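You operate a simulated robot arm through the tools that you are given. There is no shell and no other tool.

You run a simulated robot arm. Do the job below in one go: nothing can be reset, and whatever is moved stays where it is left.

## Task
Light the purple-marked dent with the blue lamp and tap it flat.
Fine: use the white peg and the grey mallet, put both back; lamp on before you tap, and left on. Set down upright: grey mallet, white peg.

It is judged by the outcome, as a careful person would: the job done as asked, and still so three seconds after it is handed in. It fails if anything else is knocked over, pushed out of place, dropped, spilled or broken.

## Robot
A 7-joint arm with a three-finger gripper, fixed in place. Base frame: the origin is at the foot of the arm, x ahead of it, y to its left, z up; the work surface is at about z = 0.872. Readings come in m, degrees, newtons and seconds.
With the tool pointing down near the work surface it reaches from about 0.12 to 0.88 m from the base axis. Its first joint turns from -166.0 to 166.0 degrees. Payload 2.94 kg.
The tool frame sits at the grasp point between the pads (the TCP): z along the fingers, y along the line on which they close. The tips reach 0.03 m beyond it. The gripper opens to 0.132 m. The gripper's body begins 0.107 m behind the TCP.
Orientation is that of the tool frame in the base frame, as a unit quaternion [w, x, y, z]. With the fingers straight down and closing along the base's y, the tool's x points along the base's -x, its y along +y and its z along -z.

## Interface
- The arm moves only by the tool jog_arm. Its argument "deltas" is a list that holds one entry, the list of rows, each a list of 7 numbers: the shift along the tool's x, y, z in m, then the turn, a rotation vector about the tool's x, y, z in degrees, then the opening, from 0 (shut) to 1 (fully open). In form: [[[x, y, z, wx, wy, wz, hand], ...]]. A call has 1 to 20 rows; each row is the pose to reach, as a shift and turn from the pose commanded when the call began, along the tool's axes at that moment. Each row takes 0.2 s and may step no farther than 0.05 m and 8.6 degrees from the row before; otherwise, or with a gripper value out of range, the whole call is refused. A pose out of reach is approached as far as the arm can. The call stops where the force on the tool passes 40 N (or 10 N more than at its start, if that is more) or the arm is blocked; 0.2 s more then pass. Each finger halts on what it meets, pressing with about 42 N; the grip force reading is that of the motor and also rises with nothing between the fingers. The clock runs only during rows and for 0.2 s after the last one: add rows that repeat a pose to give the fingers time. It gives the time, the measured TCP pose, the force on the tool (base axes), the opening and the grip force at its end, in the units of the frame above (readings bear some noise), with the torque about the TCP (base axes, N m) and any sound that the robot's microphone picked up.
- Cameras (640 x 400 px; columns grow to the right, rows downward): "scene" is fixed at [0.0495, -0.6511, 1.4629]; the picture's right is [0.78, -0.62, 0.00], its down [-0.25, -0.31, -0.92] and it looks along [0.57, 0.71, -0.40] (base axes); focal length 357 px, centre (320, 200). "wrist" rides on the gripper at [0.072, 0.003, -0.144] in the tool frame; the picture's right is [-0.04, 1.00, 0.00], its down [-0.88, -0.04, -0.48] and it looks along [-0.47, -0.02, 0.88] (tool axes); focal length 256 px, centre (320, 200). There is no depth. A picture from a camera that has moved, and an enlarged one, comes with that camera's place and axes in the base frame and with its lens.
- camera(camera): a new picture of that camera. No time passes.
- slide_trunk(by): slides the trunk up (or, below 0, down) by that many m; the arm rides with it, the base frame stays. It gives what a move gives, with no picture.
- enlarge(camera, box): a new picture of the part [left, top, right, bottom] of that camera's present view, enlarged. No time passes.
- sign_off(): hands the job in; it is judged then, once.

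Nothing tells you positions but the pictures and the camera data. Unless the task says otherwise, let go and move clear before handing in.

The tools are called after ">>>" as name(argument=value, ...) on one line, values as JSON. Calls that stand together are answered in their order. jog_arm: Moves the arm, as the interface text tells. Its arguments: {"type":"object","properties":{"deltas":{"type":"array","items":{"type":"array","items":{"type":"array","items":{"type":"number"}}}}},"required":["deltas"]} The other tools are called the same way: slide_trunk (by) slides the trunk up or down; camera (camera) takes a picture; enlarge (camera, box) takes an enlarged picture of a part of a camera's view; sign_off () hands the job in.

At the start:

```text
clock: 0.0
eef_pos: [0.5577, 0.1846, 1.2008]
tcp_rot: [0.0, 0.0, 1.0, 0.001]
wrist_force: [-0.8, 0.2, 0.1]
wrist_torque: [-0.01, 0.0, 0.0]
gripper_width: 0.1319
grip_force: 0.1
trunk travel left (down, up): [-0.325, 0.215]
```

scene: 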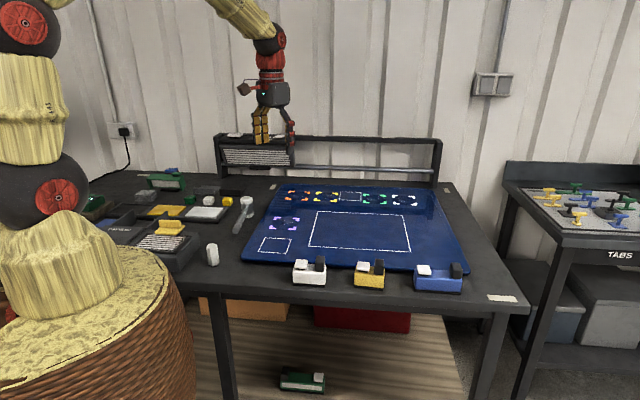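
wrist: 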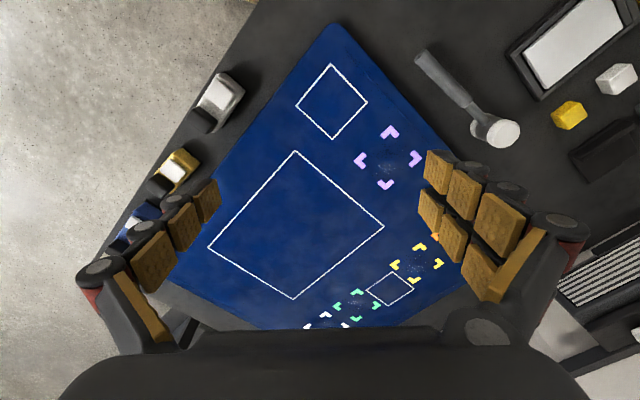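

I see a workbench with a blue panel, dents bracketed by coloured marks, three lamps along the near edge (white, yellow, blue), a grey mallet and a white peg on the left. I'll look closer before moving.

>>> enlarge(camera="scene", box=[230, 170, 390, 270])

>>> enlarge(camera="scene", box=[340, 220, 500, 320])

>>> enlarge(camera="scene", box=[90, 170, 250, 270])

>>> enlarge(camera="wrist", box=[320, 20, 560, 220])

>>> enlarge(camera="wrist", box=[80, 60, 320, 260])

```text
4.00 times, centred on (310, 220) of scene
camera zoom: at [0.0495, -0.6511, 1.4629], right [0.78, -0.62, 0.0], down [-0.25, -0.31, -0.92], along [0.57, 0.71, -0.4], focal length 1428 px, centre (360, 120)
```

zoom: 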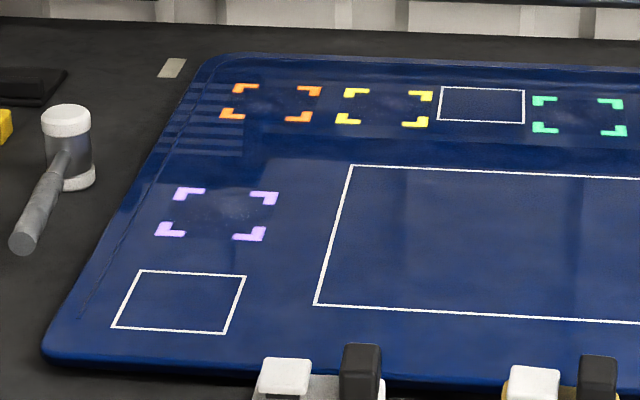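

```text
4.00 times, centred on (420, 270) of scene
camera zoom: at [0.0495, -0.6511, 1.4629], right [0.78, -0.62, 0.0], down [-0.25, -0.31, -0.92], along [0.57, 0.71, -0.4], focal length 1428 px, centre (-80, -80)
```

zoom: 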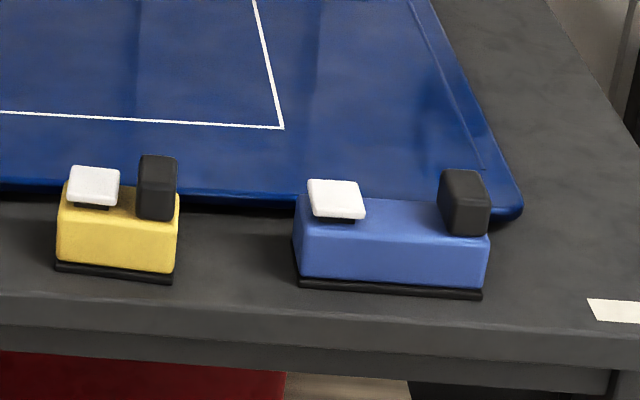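

```text
4.00 times, centred on (170, 220) of scene
camera zoom: at [0.0495, -0.6511, 1.4629], right [0.78, -0.62, 0.0], down [-0.25, -0.31, -0.92], along [0.57, 0.71, -0.4], focal length 1428 px, centre (920, 120)
```

zoom: 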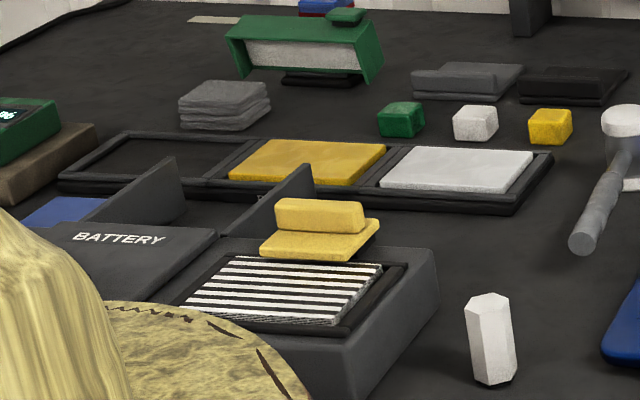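

```text
2.00 times, centred on (440, 120) of wrist
camera zoom: at [0.4847, 0.1871, 1.3444], right [0.04, 1.0, 0.0], down [0.88, -0.04, 0.48], along [0.47, -0.02, -0.88], focal length 512 px, centre (80, 360)
```

zoom: 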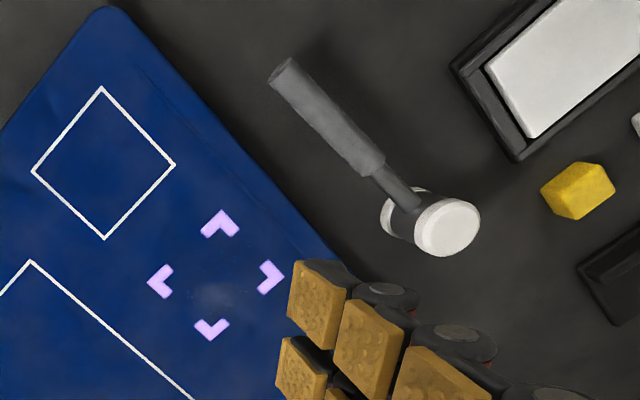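

```text
2.00 times, centred on (200, 160) of wrist
camera zoom: at [0.4847, 0.1871, 1.3444], right [0.04, 1.0, 0.0], down [0.88, -0.04, 0.48], along [0.47, -0.02, -0.88], focal length 512 px, centre (560, 280)
```

zoom: 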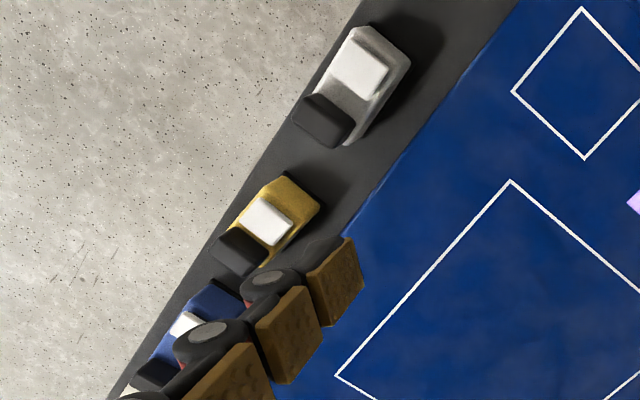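

The layout is aligned about 45° to the base. I take the purple dent to be near (0.65, 0.30) and the blue lamp near (0.75, -0.25). Next I'll move the wrist camera over the lamps to study them.

>>> jog_arm(deltas=[[[0.006, -0.043, 0, 0, 0, 0, 1], [0.012, -0.086, 0, 0, 0, 0, 1], [0.018, -0.129, 0, 0, 0, 0, 1], [0.024, -0.172, 0, 0, 0, 0, 1], [0.03, -0.215, 0, 0, 0, 0, 1], [0.036, -0.258, 0, 0, 0, 0, 1], [0.042, -0.301, 0, 0, 0, 0, 1], [0.048, -0.344, 0, 0, 0, 0, 1], [0.054, -0.387, 0, 0, 0, 0, 1], [0.058, -0.43, 0, 0, 0, 0, 1], [0.058, -0.43, 0, 0, 0, 0, 1]]])

>>> camera(camera="wrist")

>>> camera(camera="scene")

```text
clock: 2.4
eef_pos: [0.5015, -0.2444, 1.1998]
tcp_rot: [0.001, 0.0, 1.0, 0.001]
wrist_force: [0.4, 0.0, 0.3]
wrist_torque: [-0.03, -0.03, -0.01]
gripper_width: 0.132
grip_force: 0.0
trunk travel left (down, up): [-0.325, 0.215]
```

```text
taken
camera wrist: at [0.4274, -0.2422, 1.3439], right [0.04, 1.0, 0.0], down [0.88, -0.04, 0.48], along [0.48, -0.02, -0.88], focal length 256 px, centre (320, 200)
```

wrist: 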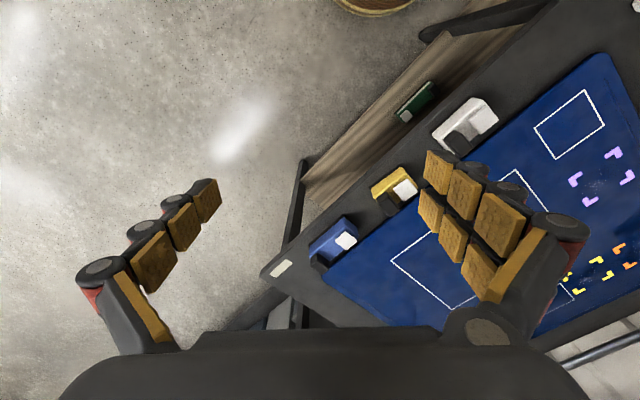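

```text
taken
```

scene: 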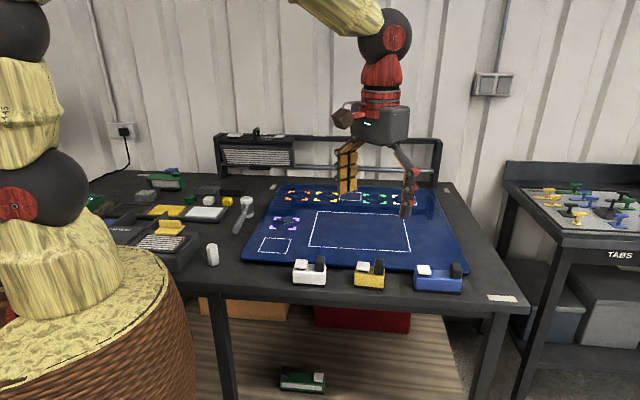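

>>> enlarge(camera="wrist", box=[290, 180, 430, 280])

>>> enlarge(camera="scene", box=[400, 250, 480, 300])

>>> enlarge(camera="scene", box=[130, 160, 258, 240])

>>> enlarge(camera="scene", box=[200, 180, 320, 270])

>>> enlarge(camera="scene", box=[260, 355, 340, 400])

```text
4.00 times, centred on (360, 230) of wrist
camera zoom: at [0.4274, -0.2422, 1.3439], right [0.04, 1.0, 0.0], down [0.88, -0.04, 0.48], along [0.48, -0.02, -0.88], focal length 1024 px, centre (160, 80)
```

zoom: 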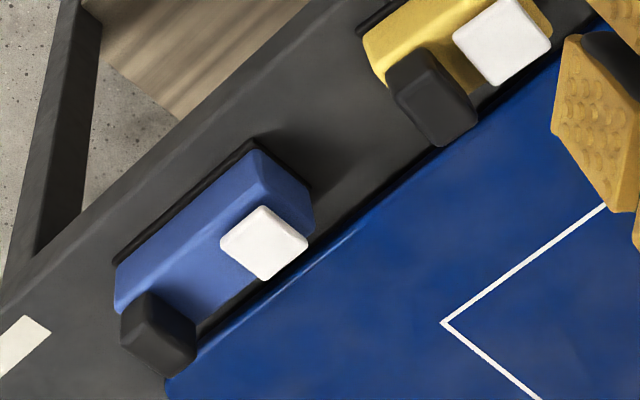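

```text
8.00 times, centred on (440, 275) of scene
camera zoom: at [0.0495, -0.6511, 1.4629], right [0.78, -0.62, 0.0], down [-0.25, -0.31, -0.92], along [0.57, 0.71, -0.4], focal length 2855 px, centre (-640, -400)
```

zoom: 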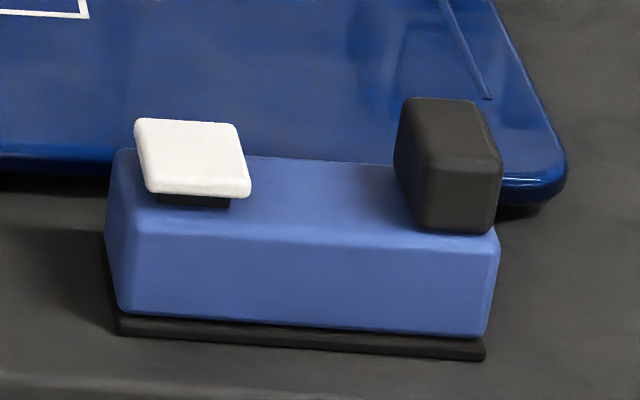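

```text
5.00 times, centred on (194, 200) of scene
camera zoom: at [0.0495, -0.6511, 1.4629], right [0.78, -0.62, 0.0], down [-0.25, -0.31, -0.92], along [0.57, 0.71, -0.4], focal length 1784 px, centre (950, 200)
```

zoom: 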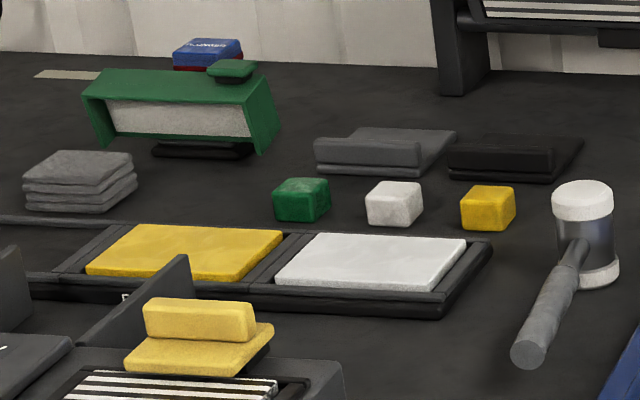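

```text
4.44 times, centred on (260, 225) of scene
camera zoom: at [0.0495, -0.6511, 1.4629], right [0.78, -0.62, 0.0], down [-0.25, -0.31, -0.92], along [0.57, 0.71, -0.4], focal length 1586 px, centre (587, 89)
```

zoom: 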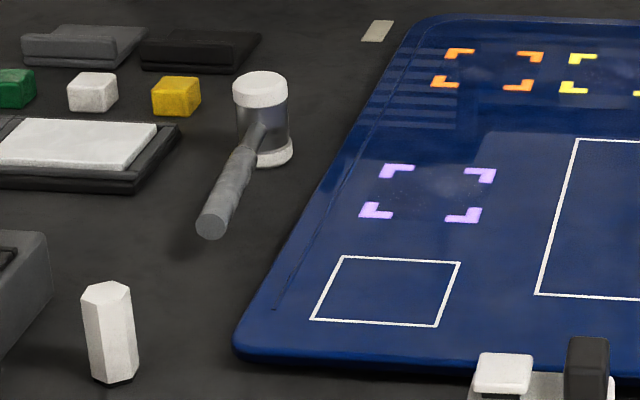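

```text
8.00 times, centred on (300, 378) of scene
camera zoom: at [0.0495, -0.6511, 1.4629], right [0.78, -0.62, 0.0], down [-0.25, -0.31, -0.92], along [0.57, 0.71, -0.4], focal length 2855 px, centre (480, -1220)
```

zoom: 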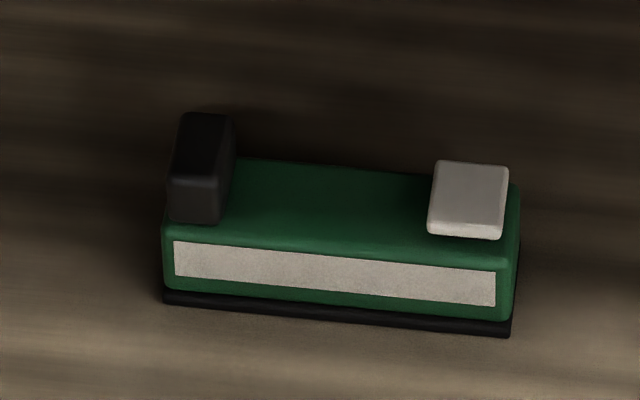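

The floor lamp shows the design: a light strip on one long side, a white push-button and a black carry block. So the blue lamp's strip should face the panel. I'll move over it with the gripper turned 45° for a close look.

>>> jog_arm(deltas=[[[-0.031, 0, 0.012, 0, 0, -5.625, 1], [-0.062, 0, 0.025, 0, 0, -11.25, 1], [-0.093, 0, 0.037, 0, 0, -16.875, 1], [-0.124, 0, 0.05, 0, 0, -22.5, 1], [-0.155, 0, 0.062, 0, 0, -28.125, 1], [-0.186, 0, 0.075, 0, 0, -33.75, 1], [-0.217, 0, 0.087, 0, 0, -39.375, 1], [-0.248, 0, 0.1, 0, 0, -45, 1], [-0.248, 0, 0.1, 0, 0, -45, 1]]])

>>> camera(camera="wrist")

>>> enlarge(camera="wrist", box=[200, 100, 440, 280])

>>> enlarge(camera="scene", box=[380, 200, 508, 300])

```text
clock: 4.4
eef_pos: [0.7484, -0.2444, 1.1015]
tcp_rot: [0.0, -0.384, 0.923, 0.001]
wrist_force: [-0.2, 0.4, 0.2]
wrist_torque: [0.0, 0.01, 0.0]
gripper_width: 0.1319
grip_force: 0.0
trunk travel left (down, up): [-0.325, 0.215]
```

```text
taken
camera wrist: at [0.694, -0.2948, 1.2449], right [-0.68, 0.74, 0.0], down [0.65, 0.6, 0.48], along [0.35, 0.32, -0.88], focal length 256 px, centre (320, 200)
```

wrist: 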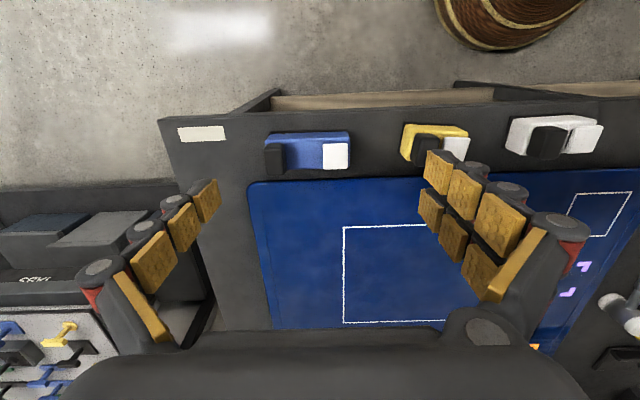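

```text
2.22 times, centred on (320, 190) of wrist
camera zoom: at [0.694, -0.2948, 1.2449], right [-0.68, 0.74, 0.0], down [0.65, 0.6, 0.48], along [0.35, 0.32, -0.88], focal length 569 px, centre (320, 222)
```

zoom: 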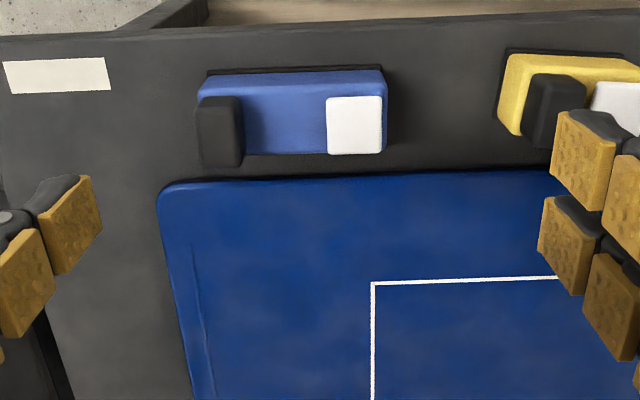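

```text
4.00 times, centred on (444, 250) of scene
camera zoom: at [0.0495, -0.6511, 1.4629], right [0.78, -0.62, 0.0], down [-0.25, -0.31, -0.92], along [0.57, 0.71, -0.4], focal length 1428 px, centre (-176, 0)
```

zoom: 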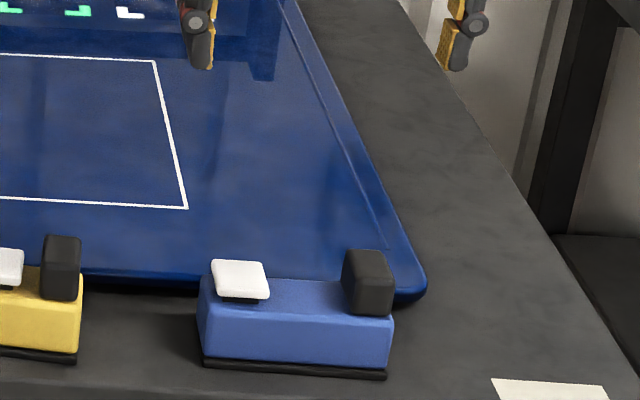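

The lamp lies square to the 45° layout: the button is near (0.76, -0.205) and the carry block near (0.81, -0.263). I'll close the fingers and come down just above the white button.

>>> jog_arm(deltas=[[[-0.018, 0.009, 0.015, 0, 0, 0, 0], [-0.037, 0.019, 0.03, 0, 0, 0, 0], [-0.037, 0.019, 0.045, 0, 0, 0, 0], [-0.037, 0.019, 0.06, 0, 0, 0, 0], [-0.037, 0.019, 0.075, 0, 0, 0, 0], [-0.037, 0.019, 0.09, 0, 0, 0, 0], [-0.037, 0.019, 0.105, 0, 0, 0, 0], [-0.037, 0.019, 0.12, 0, 0, 0, 0], [-0.037, 0.019, 0.12, 0, 0, 0, 0]]])

>>> camera(camera="wrist")

>>> enlarge(camera="scene", box=[380, 200, 508, 300])

```text
clock: 6.4
eef_pos: [0.7615, -0.2056, 0.9793]
tcp_rot: [0.0, -0.382, 0.924, 0.0]
wrist_force: [-0.1, 0.5, -0.2]
wrist_torque: [0.0, 0.02, 0.02]
gripper_width: 0.0002
grip_force: 12.2
trunk travel left (down, up): [-0.325, 0.215]
```

```text
taken
camera wrist: at [0.707, -0.2552, 1.1243], right [-0.68, 0.74, 0.0], down [0.65, 0.59, 0.48], along [0.35, 0.32, -0.88], focal length 256 px, centre (320, 200)
```

wrist: 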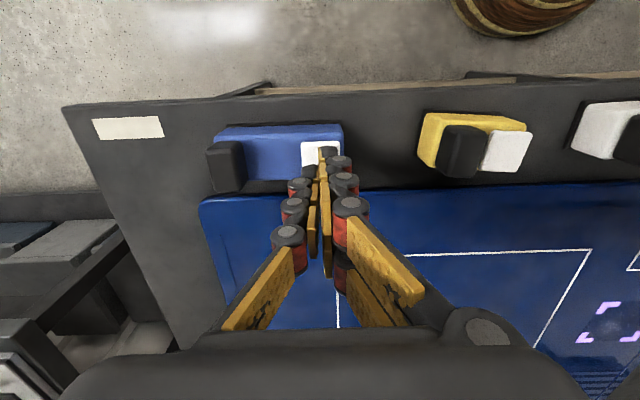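

```text
4.00 times, centred on (444, 250) of scene
camera zoom: at [0.0495, -0.6511, 1.4629], right [0.78, -0.62, 0.0], down [-0.25, -0.31, -0.92], along [0.57, 0.71, -0.4], focal length 1428 px, centre (-176, 0)
```

zoom: 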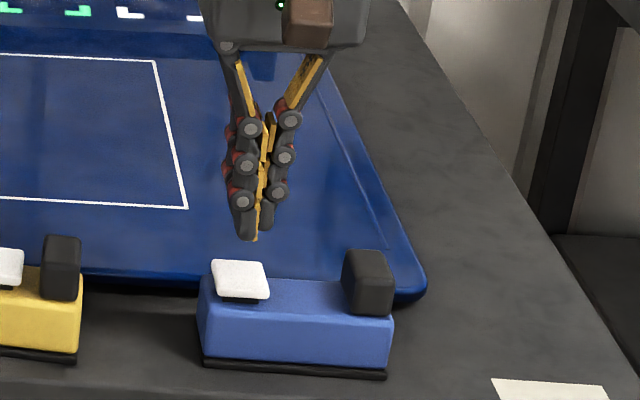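

The fingertips are poised about 25 mm above the button. I'll press down gently in small steps, then come back up.

>>> jog_arm(deltas=[[[0, 0.004, 0.008, 0, 0, 0, 0], [0, 0.004, 0.016, 0, 0, 0, 0], [0, 0.004, 0.02, 0, 0, 0, 0], [0, 0.004, 0.023, 0, 0, 0, 0], [0, 0.004, 0.026, 0, 0, 0, 0]]])

>>> enlarge(camera="scene", box=[380, 200, 508, 300])

```text
clock: 7.6
eef_pos: [0.7577, -0.2022, 0.9544]
tcp_rot: [0.0, -0.382, 0.924, -0.001]
wrist_force: [-0.1, 0.3, 0.2]
wrist_torque: [0.02, -0.02, -0.03]
gripper_width: 0.0
grip_force: 28.4
trunk travel left (down, up): [-0.325, 0.215]
```

```text
4.00 times, centred on (444, 250) of scene
camera zoom: at [0.0495, -0.6511, 1.4629], right [0.78, -0.62, 0.0], down [-0.25, -0.31, -0.92], along [0.57, 0.71, -0.4], focal length 1428 px, centre (-176, 0)
```

zoom: 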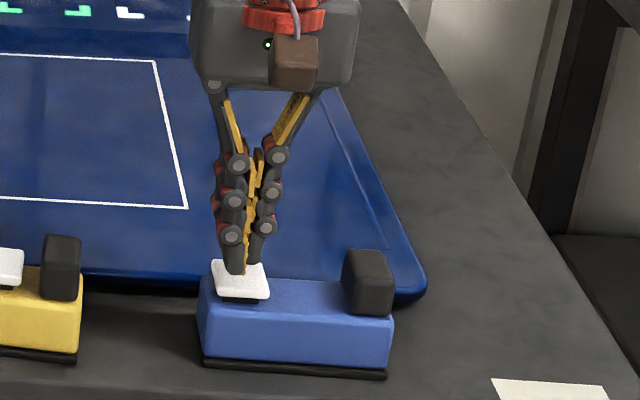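

Not yet in contact (tips about z 0.924). I'll continue down in 2 mm steps.

>>> jog_arm(deltas=[[[0, 0, 0.002, 0, 0, 0, 0], [0, 0, 0.004, 0, 0, 0, 0], [0, 0, 0.006, 0, 0, 0, 0]]])

>>> enlarge(camera="scene", box=[380, 200, 508, 300])

```text
clock: 8.4
eef_pos: [0.7581, -0.2021, 0.9488]
tcp_rot: [0.0, -0.383, 0.924, 0.001]
wrist_force: [-0.5, 1.0, 0.7]
wrist_torque: [0.0, -0.03, 0.02]
gripper_width: 0.0
grip_force: 29.1
trunk travel left (down, up): [-0.325, 0.215]
```

```text
4.00 times, centred on (444, 250) of scene
camera zoom: at [0.0495, -0.6511, 1.4629], right [0.78, -0.62, 0.0], down [-0.25, -0.31, -0.92], along [0.57, 0.71, -0.4], focal length 1428 px, centre (-176, 0)
```

zoom: 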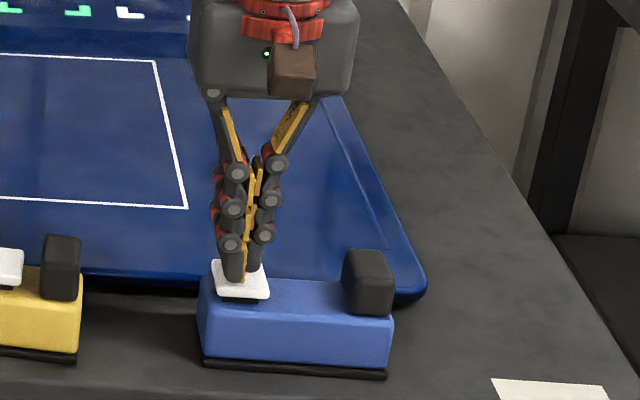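

>>> jog_arm(deltas=[[[0, 0, 0.0015, 0, 0, 0, 0], [0, 0, 0.003, 0, 0, 0, 0], [0, 0, 0.0045, 0, 0, 0, 0]]])

>>> enlarge(camera="scene", box=[380, 200, 508, 300])

```text
clock: 9.2
eef_pos: [0.7575, -0.2025, 0.9442]
tcp_rot: [-0.001, -0.382, 0.924, 0.0]
wrist_force: [0.5, -0.1, 0.3]
wrist_torque: [0.03, -0.04, -0.01]
gripper_width: 0.0
grip_force: 28.7
trunk travel left (down, up): [-0.325, 0.215]
```

```text
4.00 times, centred on (444, 250) of scene
camera zoom: at [0.0495, -0.6511, 1.4629], right [0.78, -0.62, 0.0], down [-0.25, -0.31, -0.92], along [0.57, 0.71, -0.4], focal length 1428 px, centre (-176, 0)
```

zoom: 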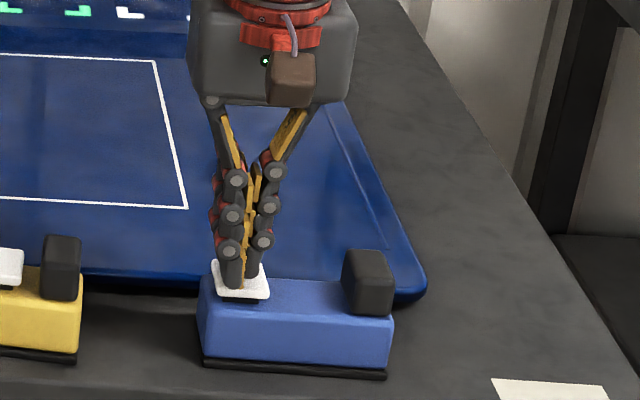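

Still free, and the tip seems to be landing near the button's front edge, so I'll shift 6 mm toward the panel and continue down.

>>> jog_arm(deltas=[[[-0.006, 0, 0, 0, 0, 0, 0], [-0.006, 0, 0.0015, 0, 0, 0, 0], [-0.006, 0, 0.003, 0, 0, 0, 0], [-0.006, 0, 0.0045, 0, 0, 0, 0]]])

>>> enlarge(camera="scene", box=[380, 200, 508, 300])

>>> enlarge(camera="wrist", box=[220, 100, 420, 225])

```text
clock: 10.2
eef_pos: [0.7633, -0.1984, 0.9382]
tcp_rot: [0.0, -0.383, 0.924, 0.0]
wrist_force: [0.0, -0.3, -0.1]
wrist_torque: [0.03, -0.01, -0.02]
gripper_width: 0.0003
grip_force: 28.2
trunk travel left (down, up): [-0.325, 0.215]
```

```text
4.00 times, centred on (444, 250) of scene
camera zoom: at [0.0495, -0.6511, 1.4629], right [0.78, -0.62, 0.0], down [-0.25, -0.31, -0.92], along [0.57, 0.71, -0.4], focal length 1428 px, centre (-176, 0)
```

zoom: 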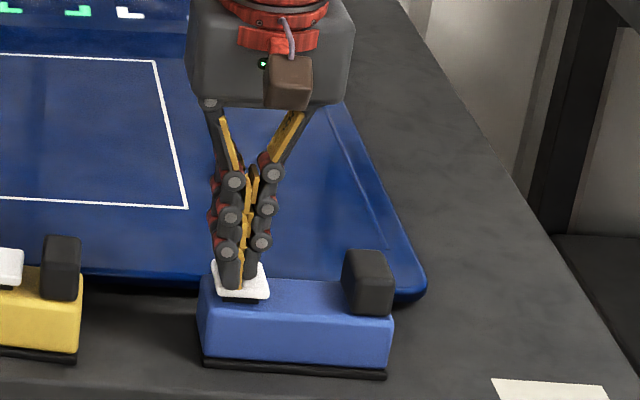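

```text
3.20 times, centred on (320, 162) of wrist
camera zoom: at [0.7078, -0.2484, 1.0828], right [-0.68, 0.74, 0.0], down [0.65, 0.59, 0.48], along [0.35, 0.32, -0.88], focal length 819 px, centre (320, 320)
```

zoom: 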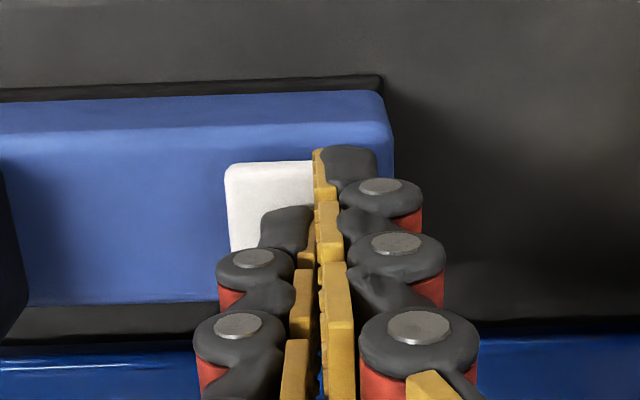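

>>> jog_arm(deltas=[[[0, 0.003, 0.0015, 0, 0, 0, 0], [0, 0.003, 0.003, 0, 0, 0, 0], [0, 0.003, 0.0045, 0, 0, 0, 0]]])

>>> enlarge(camera="scene", box=[400, 240, 480, 300])

```text
clock: 11.0
eef_pos: [0.7602, -0.1972, 0.9347]
tcp_rot: [0.0, -0.382, 0.924, 0.0]
wrist_force: [-0.5, 1.0, 0.9]
wrist_torque: [-0.02, -0.03, 0.05]
gripper_width: 0.0061
grip_force: 27.8
trunk travel left (down, up): [-0.325, 0.215]
```

```text
6.67 times, centred on (440, 270) of scene
camera zoom: at [0.0495, -0.6511, 1.4629], right [0.78, -0.62, 0.0], down [-0.25, -0.31, -0.92], along [0.57, 0.71, -0.4], focal length 2379 px, centre (-480, -267)
```

zoom: 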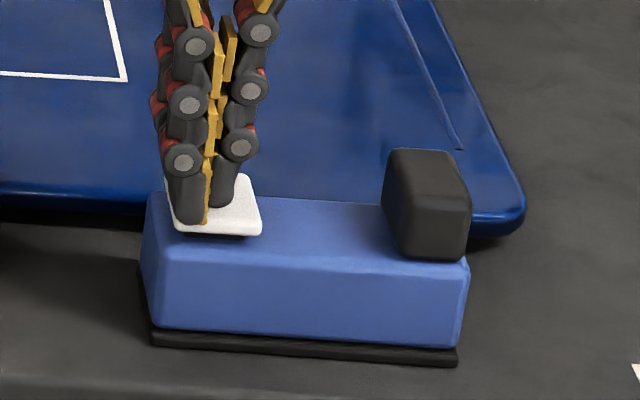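

Contact is starting (fingers spread slightly). I'll press a little further.

>>> jog_arm(deltas=[[[0, 0, 0.002, 0, 0, 0, 0], [0, 0, 0.004, 0, 0, 0, 0]]])

>>> enlarge(camera="scene", box=[400, 240, 480, 300])

>>> camera(camera="wrist")

```text
clock: 11.6
eef_pos: [0.759, -0.1971, 0.9307]
tcp_rot: [0.0, -0.382, 0.924, 0.0]
wrist_force: [-0.1, 0.1, 3.6]
wrist_torque: [0.03, 0.02, 0.0]
gripper_width: 0.0059
grip_force: 29.3
trunk travel left (down, up): [-0.325, 0.215]
heard: click
```

```text
6.67 times, centred on (440, 270) of scene
camera zoom: at [0.0495, -0.6511, 1.4629], right [0.78, -0.62, 0.0], down [-0.25, -0.31, -0.92], along [0.57, 0.71, -0.4], focal length 2379 px, centre (-480, -267)
```

zoom: 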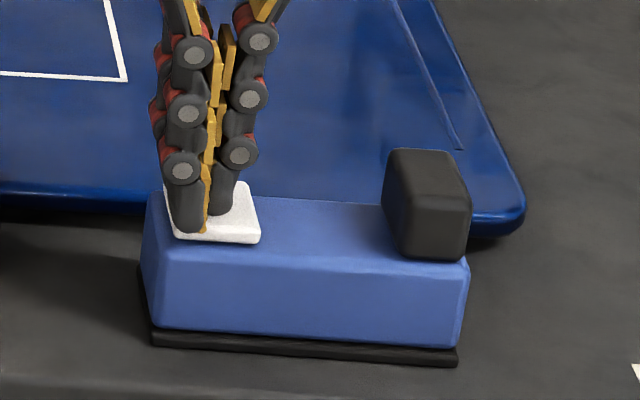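

```text
taken
camera wrist: at [0.7055, -0.2465, 1.075], right [-0.68, 0.74, 0.0], down [0.65, 0.59, 0.48], along [0.35, 0.32, -0.88], focal length 256 px, centre (320, 200)
```

wrist: 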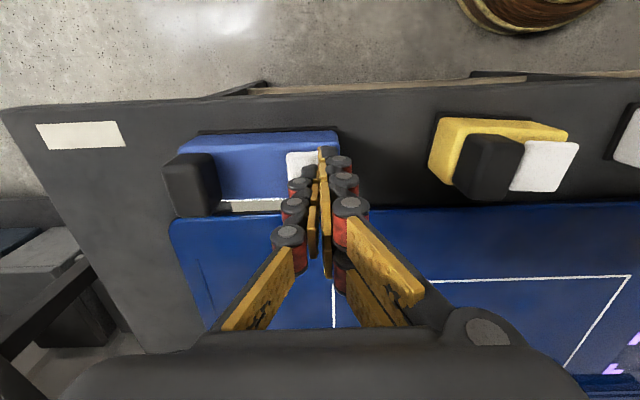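

A click was heard and the strip now looks lit. I'll rise and open the gripper, then check the lamp.

>>> jog_arm(deltas=[[[0, 0, -0.02, 0, 0, 0, 0], [0, 0, -0.05, 0, 0, 0, 0.3], [0, 0, -0.09, 0, 0, 0, 0.5], [0, 0, -0.12, 0, 0, 0, 0.5], [0, 0, -0.12, 0, 0, 0, 0.5]]])

>>> camera(camera="wrist")

>>> enlarge(camera="scene", box=[380, 200, 508, 300])

>>> enlarge(camera="wrist", box=[220, 100, 420, 225])

```text
clock: 12.8
eef_pos: [0.7598, -0.1967, 1.0494]
tcp_rot: [-0.001, -0.383, 0.924, 0.0]
wrist_force: [-0.1, 1.6, 0.5]
wrist_torque: [0.02, 0.02, 0.0]
gripper_width: 0.0657
grip_force: 0.0
trunk travel left (down, up): [-0.325, 0.215]
```

```text
taken
camera wrist: at [0.7058, -0.2467, 1.1945], right [-0.68, 0.74, 0.0], down [0.65, 0.59, 0.48], along [0.35, 0.32, -0.88], focal length 256 px, centre (320, 200)
```

wrist: 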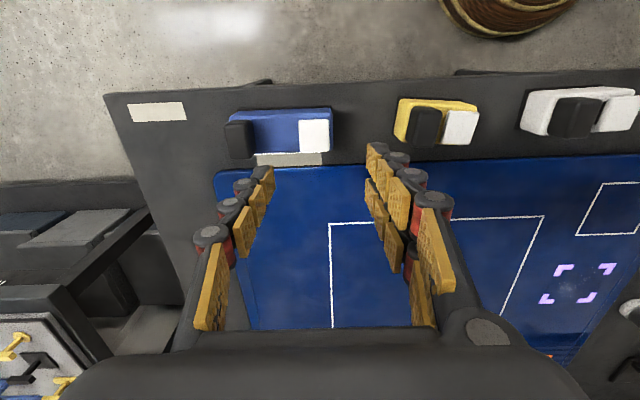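

```text
4.00 times, centred on (444, 250) of scene
camera zoom: at [0.0495, -0.6511, 1.4629], right [0.78, -0.62, 0.0], down [-0.25, -0.31, -0.92], along [0.57, 0.71, -0.4], focal length 1428 px, centre (-176, 0)
```

zoom: 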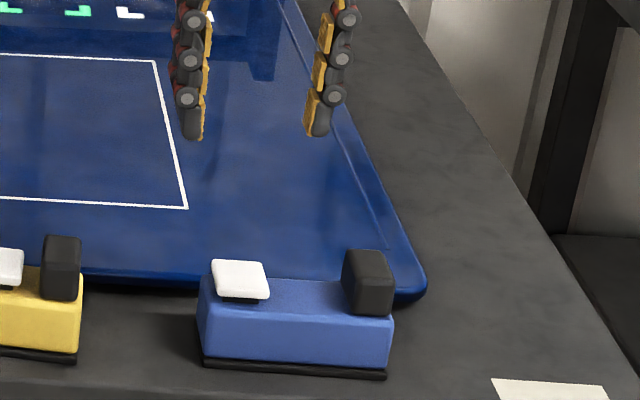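

```text
3.20 times, centred on (320, 162) of wrist
camera zoom: at [0.7058, -0.2467, 1.1945], right [-0.68, 0.74, 0.0], down [0.65, 0.59, 0.48], along [0.35, 0.32, -0.88], focal length 819 px, centre (320, 320)
```

zoom: 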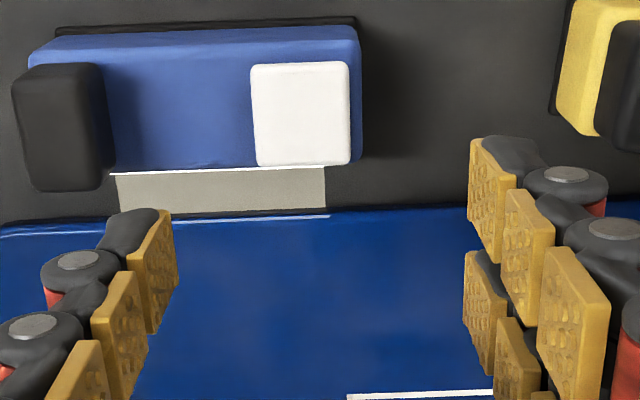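

The lamp is on and throws its light toward the panel side. I'll zoom on the carry block to locate it for the grasp.

>>> enlarge(camera="wrist", box=[215, 95, 345, 180])

>>> enlarge(camera="scene", box=[405, 245, 475, 300])

```text
4.71 times, centred on (280, 138) of wrist
camera zoom: at [0.7058, -0.2467, 1.1945], right [-0.68, 0.74, 0.0], down [0.65, 0.59, 0.48], along [0.35, 0.32, -0.88], focal length 1205 px, centre (508, 494)
```

zoom: 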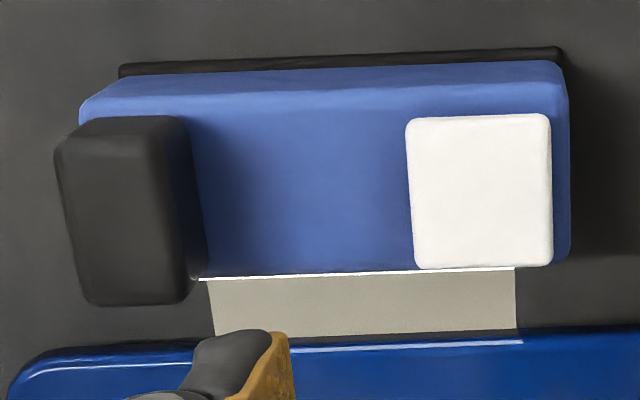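

```text
7.27 times, centred on (440, 272) of scene
camera zoom: at [0.0495, -0.6511, 1.4629], right [0.78, -0.62, 0.0], down [-0.25, -0.31, -0.92], along [0.57, 0.71, -0.4], focal length 2596 px, centre (-553, -327)
```

zoom: 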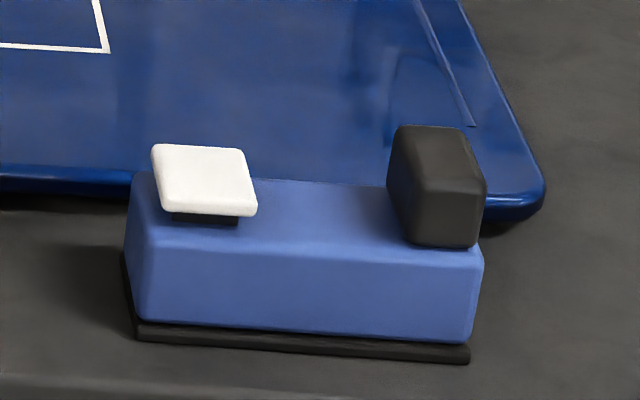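

Triangulating gives the block's top centre at about (0.816, -0.259, 0.927), with the faces to grip lying along the lamp's length. I'll move above it with the fingers straddling.

>>> jog_arm(deltas=[[[0.003, -0.042, 0, 0, 0, 0, 0.5], [0.005, -0.083, 0, 0, 0, 0, 0.5], [0.005, -0.083, 0.03, 0, 0, 0, 0.5], [0.005, -0.083, 0.06, 0, 0, 0, 0.5], [0.005, -0.083, 0.08, 0, 0, 0, 0.5], [0.005, -0.083, 0.08, 0, 0, 0, 0.5]]])

>>> camera(camera="wrist")

>>> enlarge(camera="scene", box=[390, 225, 490, 300])

```text
clock: 14.2
eef_pos: [0.815, -0.2602, 0.9701]
tcp_rot: [0.0, -0.383, 0.924, 0.0]
wrist_force: [0.8, 0.6, -1.6]
wrist_torque: [0.01, -0.03, 0.04]
gripper_width: 0.066
grip_force: 0.1
trunk travel left (down, up): [-0.325, 0.215]
```

```text
taken
camera wrist: at [0.7609, -0.3093, 1.1143], right [-0.68, 0.74, 0.0], down [0.65, 0.59, 0.48], along [0.35, 0.32, -0.88], focal length 256 px, centre (320, 200)
```

wrist: 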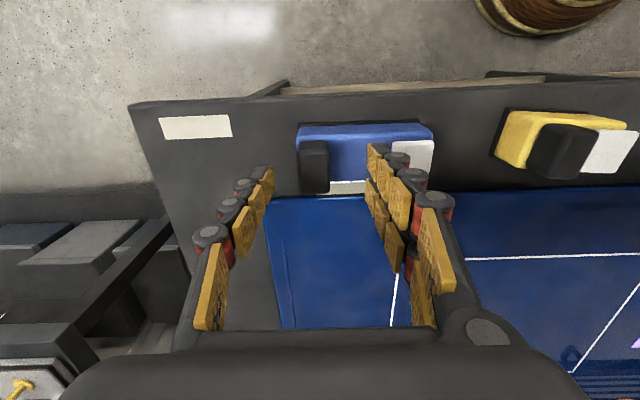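

```text
5.33 times, centred on (440, 262) of scene
camera zoom: at [0.0495, -0.6511, 1.4629], right [0.78, -0.62, 0.0], down [-0.25, -0.31, -0.92], along [0.57, 0.71, -0.4], focal length 1903 px, centre (-320, -133)
```

zoom: 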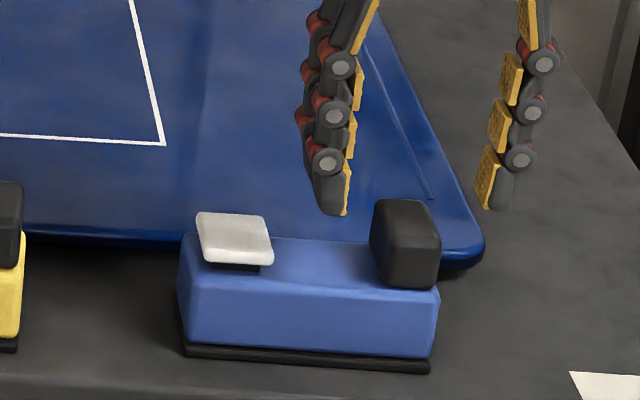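

Alignment looks good in both views. I'll descend with the fingers beside the block and close.

>>> jog_arm(deltas=[[[0, 0, 0.012, 0, 0, 0, 0.5], [0, 0, 0.024, 0, 0, 0, 0.5], [0, 0, 0.035, 0, 0, 0, 0.5], [0, 0, 0.035, 0, 0, 0, 0.3]]])

>>> enlarge(camera="scene", box=[390, 225, 490, 300])

```text
clock: 15.2
eef_pos: [0.816, -0.2587, 0.9347]
tcp_rot: [0.0, -0.383, 0.924, 0.0]
wrist_force: [0.7, -1.1, -0.8]
wrist_torque: [0.04, 0.01, 0.0]
gripper_width: 0.0402
grip_force: 0.4
trunk travel left (down, up): [-0.325, 0.215]
```

```text
5.33 times, centred on (440, 262) of scene
camera zoom: at [0.0495, -0.6511, 1.4629], right [0.78, -0.62, 0.0], down [-0.25, -0.31, -0.92], along [0.57, 0.71, -0.4], focal length 1903 px, centre (-320, -133)
```

zoom: 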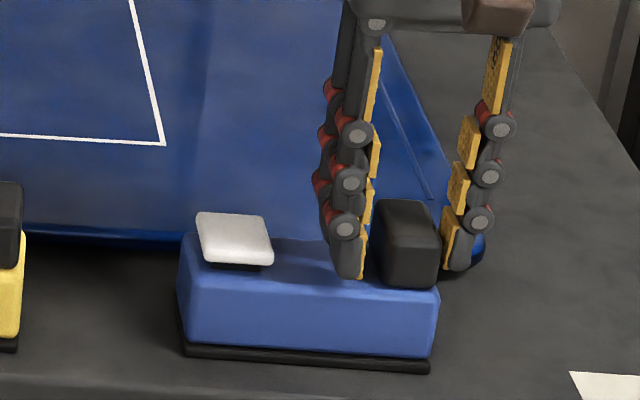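

>>> jog_arm(deltas=[[[0, 0, 0.001, 0, 0, 0, 0.1], [0, 0, 0.001, 0, 0, 0, 0], [0, 0, 0.001, 0, 0, 0, 0], [0, 0, 0.001, 0, 0, 0, 0], [0, 0, 0.001, 0, 0, 0, 0]]])

>>> enlarge(camera="scene", box=[390, 225, 490, 300])

```text
clock: 16.4
eef_pos: [0.815, -0.2588, 0.9337]
tcp_rot: [0.0, -0.383, 0.924, 0.0]
wrist_force: [1.8, -1.0, 2.6]
wrist_torque: [-0.04, -0.08, -0.02]
gripper_width: 0.0255
grip_force: 41.9
trunk travel left (down, up): [-0.325, 0.215]
```

```text
5.33 times, centred on (440, 262) of scene
camera zoom: at [0.0495, -0.6511, 1.4629], right [0.78, -0.62, 0.0], down [-0.25, -0.31, -0.92], along [0.57, 0.71, -0.4], focal length 1903 px, centre (-320, -133)
```

zoom: 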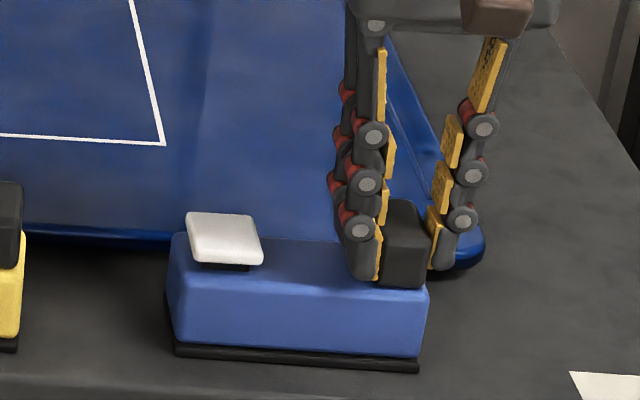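

The block is gripped at 25 mm width. I'll lift slowly and check the lamp hangs level.

>>> jog_arm(deltas=[[[0, 0, -0.01, 0, 0, 0, 0], [0, 0, -0.03, 0, 0, 0, 0], [0, 0, -0.06, 0, 0, 0, 0], [0, 0, -0.1, 0, 0, 0, 0], [0, 0, -0.14, 0, 0, 0, 0], [0, 0, -0.14, 0, 0, 0, 0]]])

>>> camera(camera="wrist")

>>> camera(camera="scene")

```text
clock: 17.8
eef_pos: [0.8147, -0.2607, 1.0747]
tcp_rot: [-0.001, -0.383, 0.924, 0.001]
wrist_force: [0.0, -0.6, 0.5]
wrist_torque: [-0.01, -0.04, 0.01]
gripper_width: 0.0
grip_force: 28.1
trunk travel left (down, up): [-0.325, 0.215]
```

```text
taken
camera wrist: at [0.7608, -0.3094, 1.2187], right [-0.68, 0.74, 0.0], down [0.65, 0.59, 0.47], along [0.35, 0.32, -0.88], focal length 256 px, centre (320, 200)
```

wrist: 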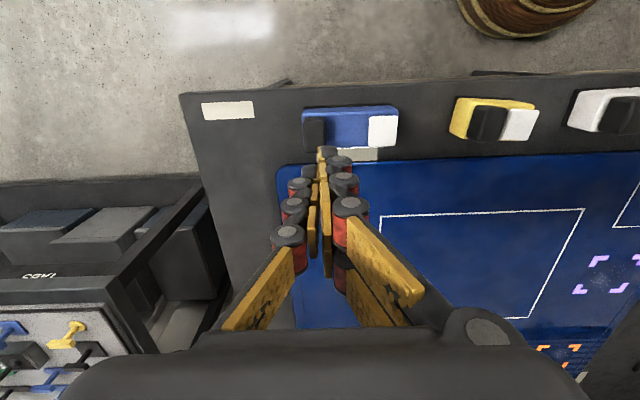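

```text
taken
```

scene: 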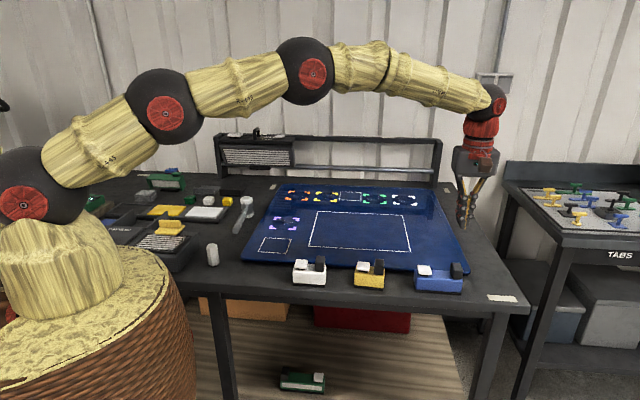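

The carry block slipped out and the lamp is still standing in place, so that grip is too shallow or off-balance. Instead I'll grip the lamp body across its width between button and block. First I'll recheck its pose.

>>> enlarge(camera="wrist", box=[290, 85, 420, 170])

>>> enlarge(camera="scene", box=[400, 245, 480, 300])

```text
4.71 times, centred on (355, 128) of wrist
camera zoom: at [0.7608, -0.3094, 1.2187], right [-0.68, 0.74, 0.0], down [0.65, 0.59, 0.47], along [0.35, 0.32, -0.88], focal length 1205 px, centre (155, 541)
```

zoom: 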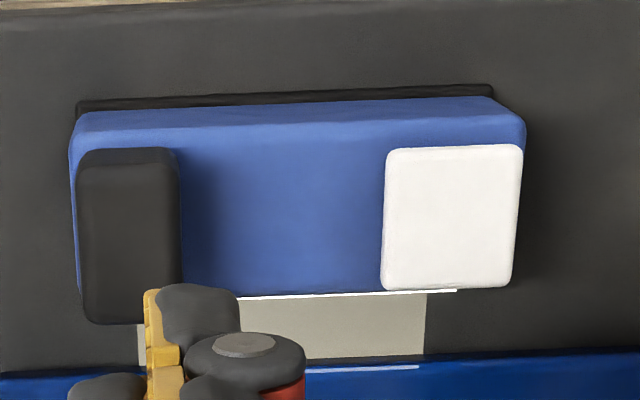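

```text
7.27 times, centred on (440, 272) of scene
camera zoom: at [0.0495, -0.6511, 1.4629], right [0.78, -0.62, 0.0], down [-0.25, -0.31, -0.92], along [0.57, 0.71, -0.4], focal length 2596 px, centre (-553, -327)
```

zoom: 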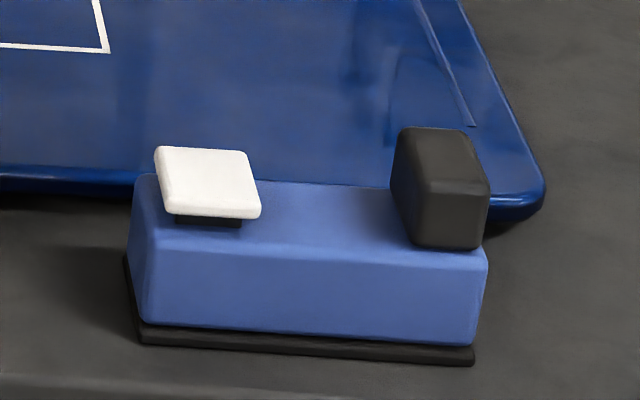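

The lamp is upright, still lit and essentially at its original spot. I'll turn the gripper 90° so it closes across the lamp's width, above the bare section between the block and the button.

>>> jog_arm(deltas=[[[0, 0.004, 0, 0, 0, 8.2, 0.2], [0, 0.008, 0, 0, 0, 16.4, 0.41], [0, 0.012, 0, 0, 0, 24.6, 0.41], [0, 0.016, 0, 0, 0, 32.8, 0.41], [-0.001, 0.02, 0, 0, 0, 41, 0.41], [-0.001, 0.024, 0, 0, 0, 49.2, 0.41], [-0.001, 0.028, 0, 0, 0, 57.4, 0.41], [-0.002, 0.032, 0, 0, 0, 65.6, 0.41], [-0.002, 0.036, 0, 0, 0, 73.8, 0.41], [-0.002, 0.036, 0.02, 0, 0, 82, 0.41], [-0.002, 0.036, 0.05, 0, 0, 90, 0.41], [-0.002, 0.036, 0.08, 0, 0, 90, 0.41], [-0.002, 0.036, 0.095, 0, 0, 90, 0.41], [-0.002, 0.036, 0.095, 0, 0, 90, 0.41]]])

>>> camera(camera="wrist")

>>> enlarge(camera="scene", box=[390, 225, 490, 300])

```text
clock: 20.8
eef_pos: [0.7916, -0.2314, 0.9802]
tcp_rot: [0.0, 0.383, 0.924, 0.0]
wrist_force: [-0.1, 0.1, 0.5]
wrist_torque: [0.01, 0.0, 0.0]
gripper_width: 0.0538
grip_force: 0.0
trunk travel left (down, up): [-0.325, 0.215]
```

```text
taken
camera wrist: at [0.7415, -0.1795, 1.1237], right [0.74, 0.68, 0.0], down [0.59, -0.65, 0.48], along [0.32, -0.35, -0.88], focal length 256 px, centre (320, 200)
```

wrist: 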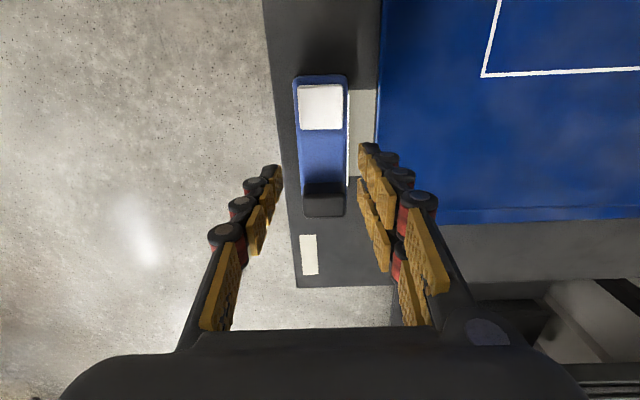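

```text
5.33 times, centred on (440, 262) of scene
camera zoom: at [0.0495, -0.6511, 1.4629], right [0.78, -0.62, 0.0], down [-0.25, -0.31, -0.92], along [0.57, 0.71, -0.4], focal length 1903 px, centre (-320, -133)
```

zoom: 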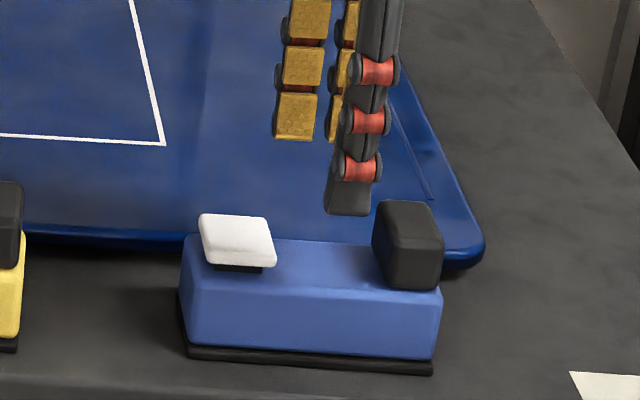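

The fingers are centred over the lamp's bare section. I'll descend around the body and close.

>>> jog_arm(deltas=[[[0, 0, 0.015, 0, 0, 0, 0.41], [0, 0, 0.03, 0, 0, 0, 0.41], [0, 0, 0.045, 0, 0, 0, 0.41], [0, 0, 0.055, 0, 0, 0, 0.41], [0, 0, 0.063, 0, 0, 0, 0.41], [0, 0, 0.063, 0, 0, 0, 0.41]]])

>>> enlarge(camera="scene", box=[390, 225, 490, 300])

>>> enlarge(camera="wrist", box=[240, 50, 440, 225])

```text
clock: 22.2
eef_pos: [0.7895, -0.233, 0.9175]
tcp_rot: [0.0, 0.383, 0.924, 0.0]
wrist_force: [0.5, -0.2, -0.5]
wrist_torque: [0.0, 0.0, 0.0]
gripper_width: 0.0542
grip_force: 0.1
trunk travel left (down, up): [-0.325, 0.215]
```

```text
5.33 times, centred on (440, 262) of scene
camera zoom: at [0.0495, -0.6511, 1.4629], right [0.78, -0.62, 0.0], down [-0.25, -0.31, -0.92], along [0.57, 0.71, -0.4], focal length 1903 px, centre (-320, -133)
```

zoom: 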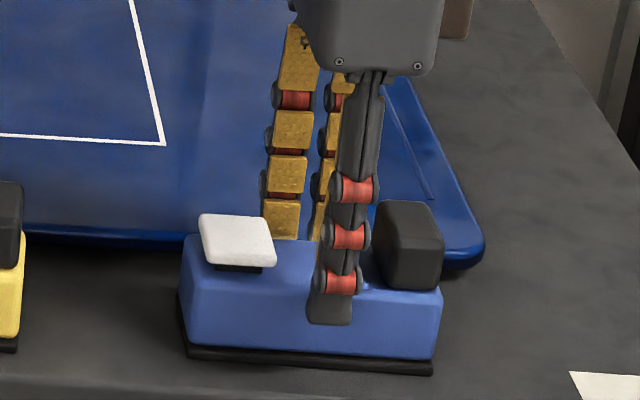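

```text
2.29 times, centred on (340, 138) of wrist
camera zoom: at [0.7414, -0.1795, 1.0607], right [0.74, 0.68, 0.0], down [0.59, -0.65, 0.48], along [0.32, -0.35, -0.88], focal length 585 px, centre (274, 343)
```

zoom: 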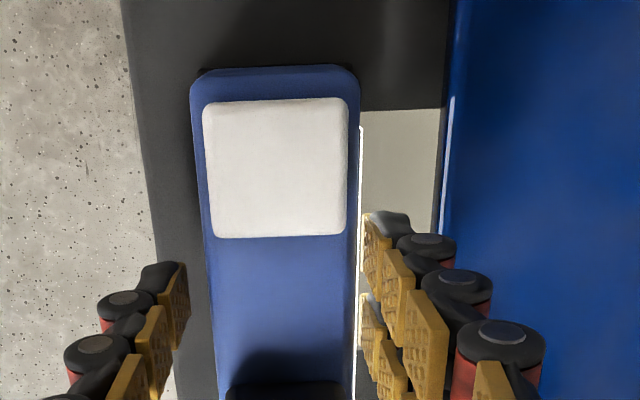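

>>> jog_arm(deltas=[[[0, 0, 0.004, 0, 0, 0, 0.41], [0, 0, 0.004, 0, 0, 0, 0.3], [0, 0, 0.004, 0, 0, 0, 0.2], [0, 0, 0.004, 0, 0, 0, 0.2], [0, 0, 0.004, 0, 0, 0, 0.2], [0, 0, 0.004, 0, 0, 0, 0.2]]])

>>> enlarge(camera="scene", box=[390, 225, 490, 300])

```text
clock: 23.6
eef_pos: [0.7915, -0.2321, 0.9133]
tcp_rot: [0.0, 0.383, 0.924, 0.0]
wrist_force: [0.2, 0.7, -0.5]
wrist_torque: [-0.04, -0.03, 0.03]
gripper_width: 0.0452
grip_force: 42.0
trunk travel left (down, up): [-0.325, 0.215]
```

```text
5.33 times, centred on (440, 262) of scene
camera zoom: at [0.0495, -0.6511, 1.4629], right [0.78, -0.62, 0.0], down [-0.25, -0.31, -0.92], along [0.57, 0.71, -0.4], focal length 1903 px, centre (-320, -133)
```

zoom: 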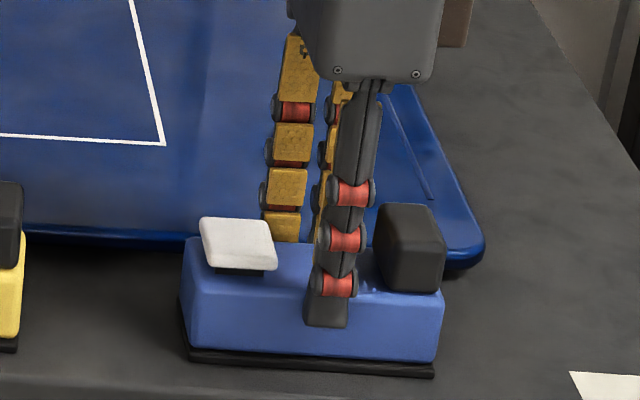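

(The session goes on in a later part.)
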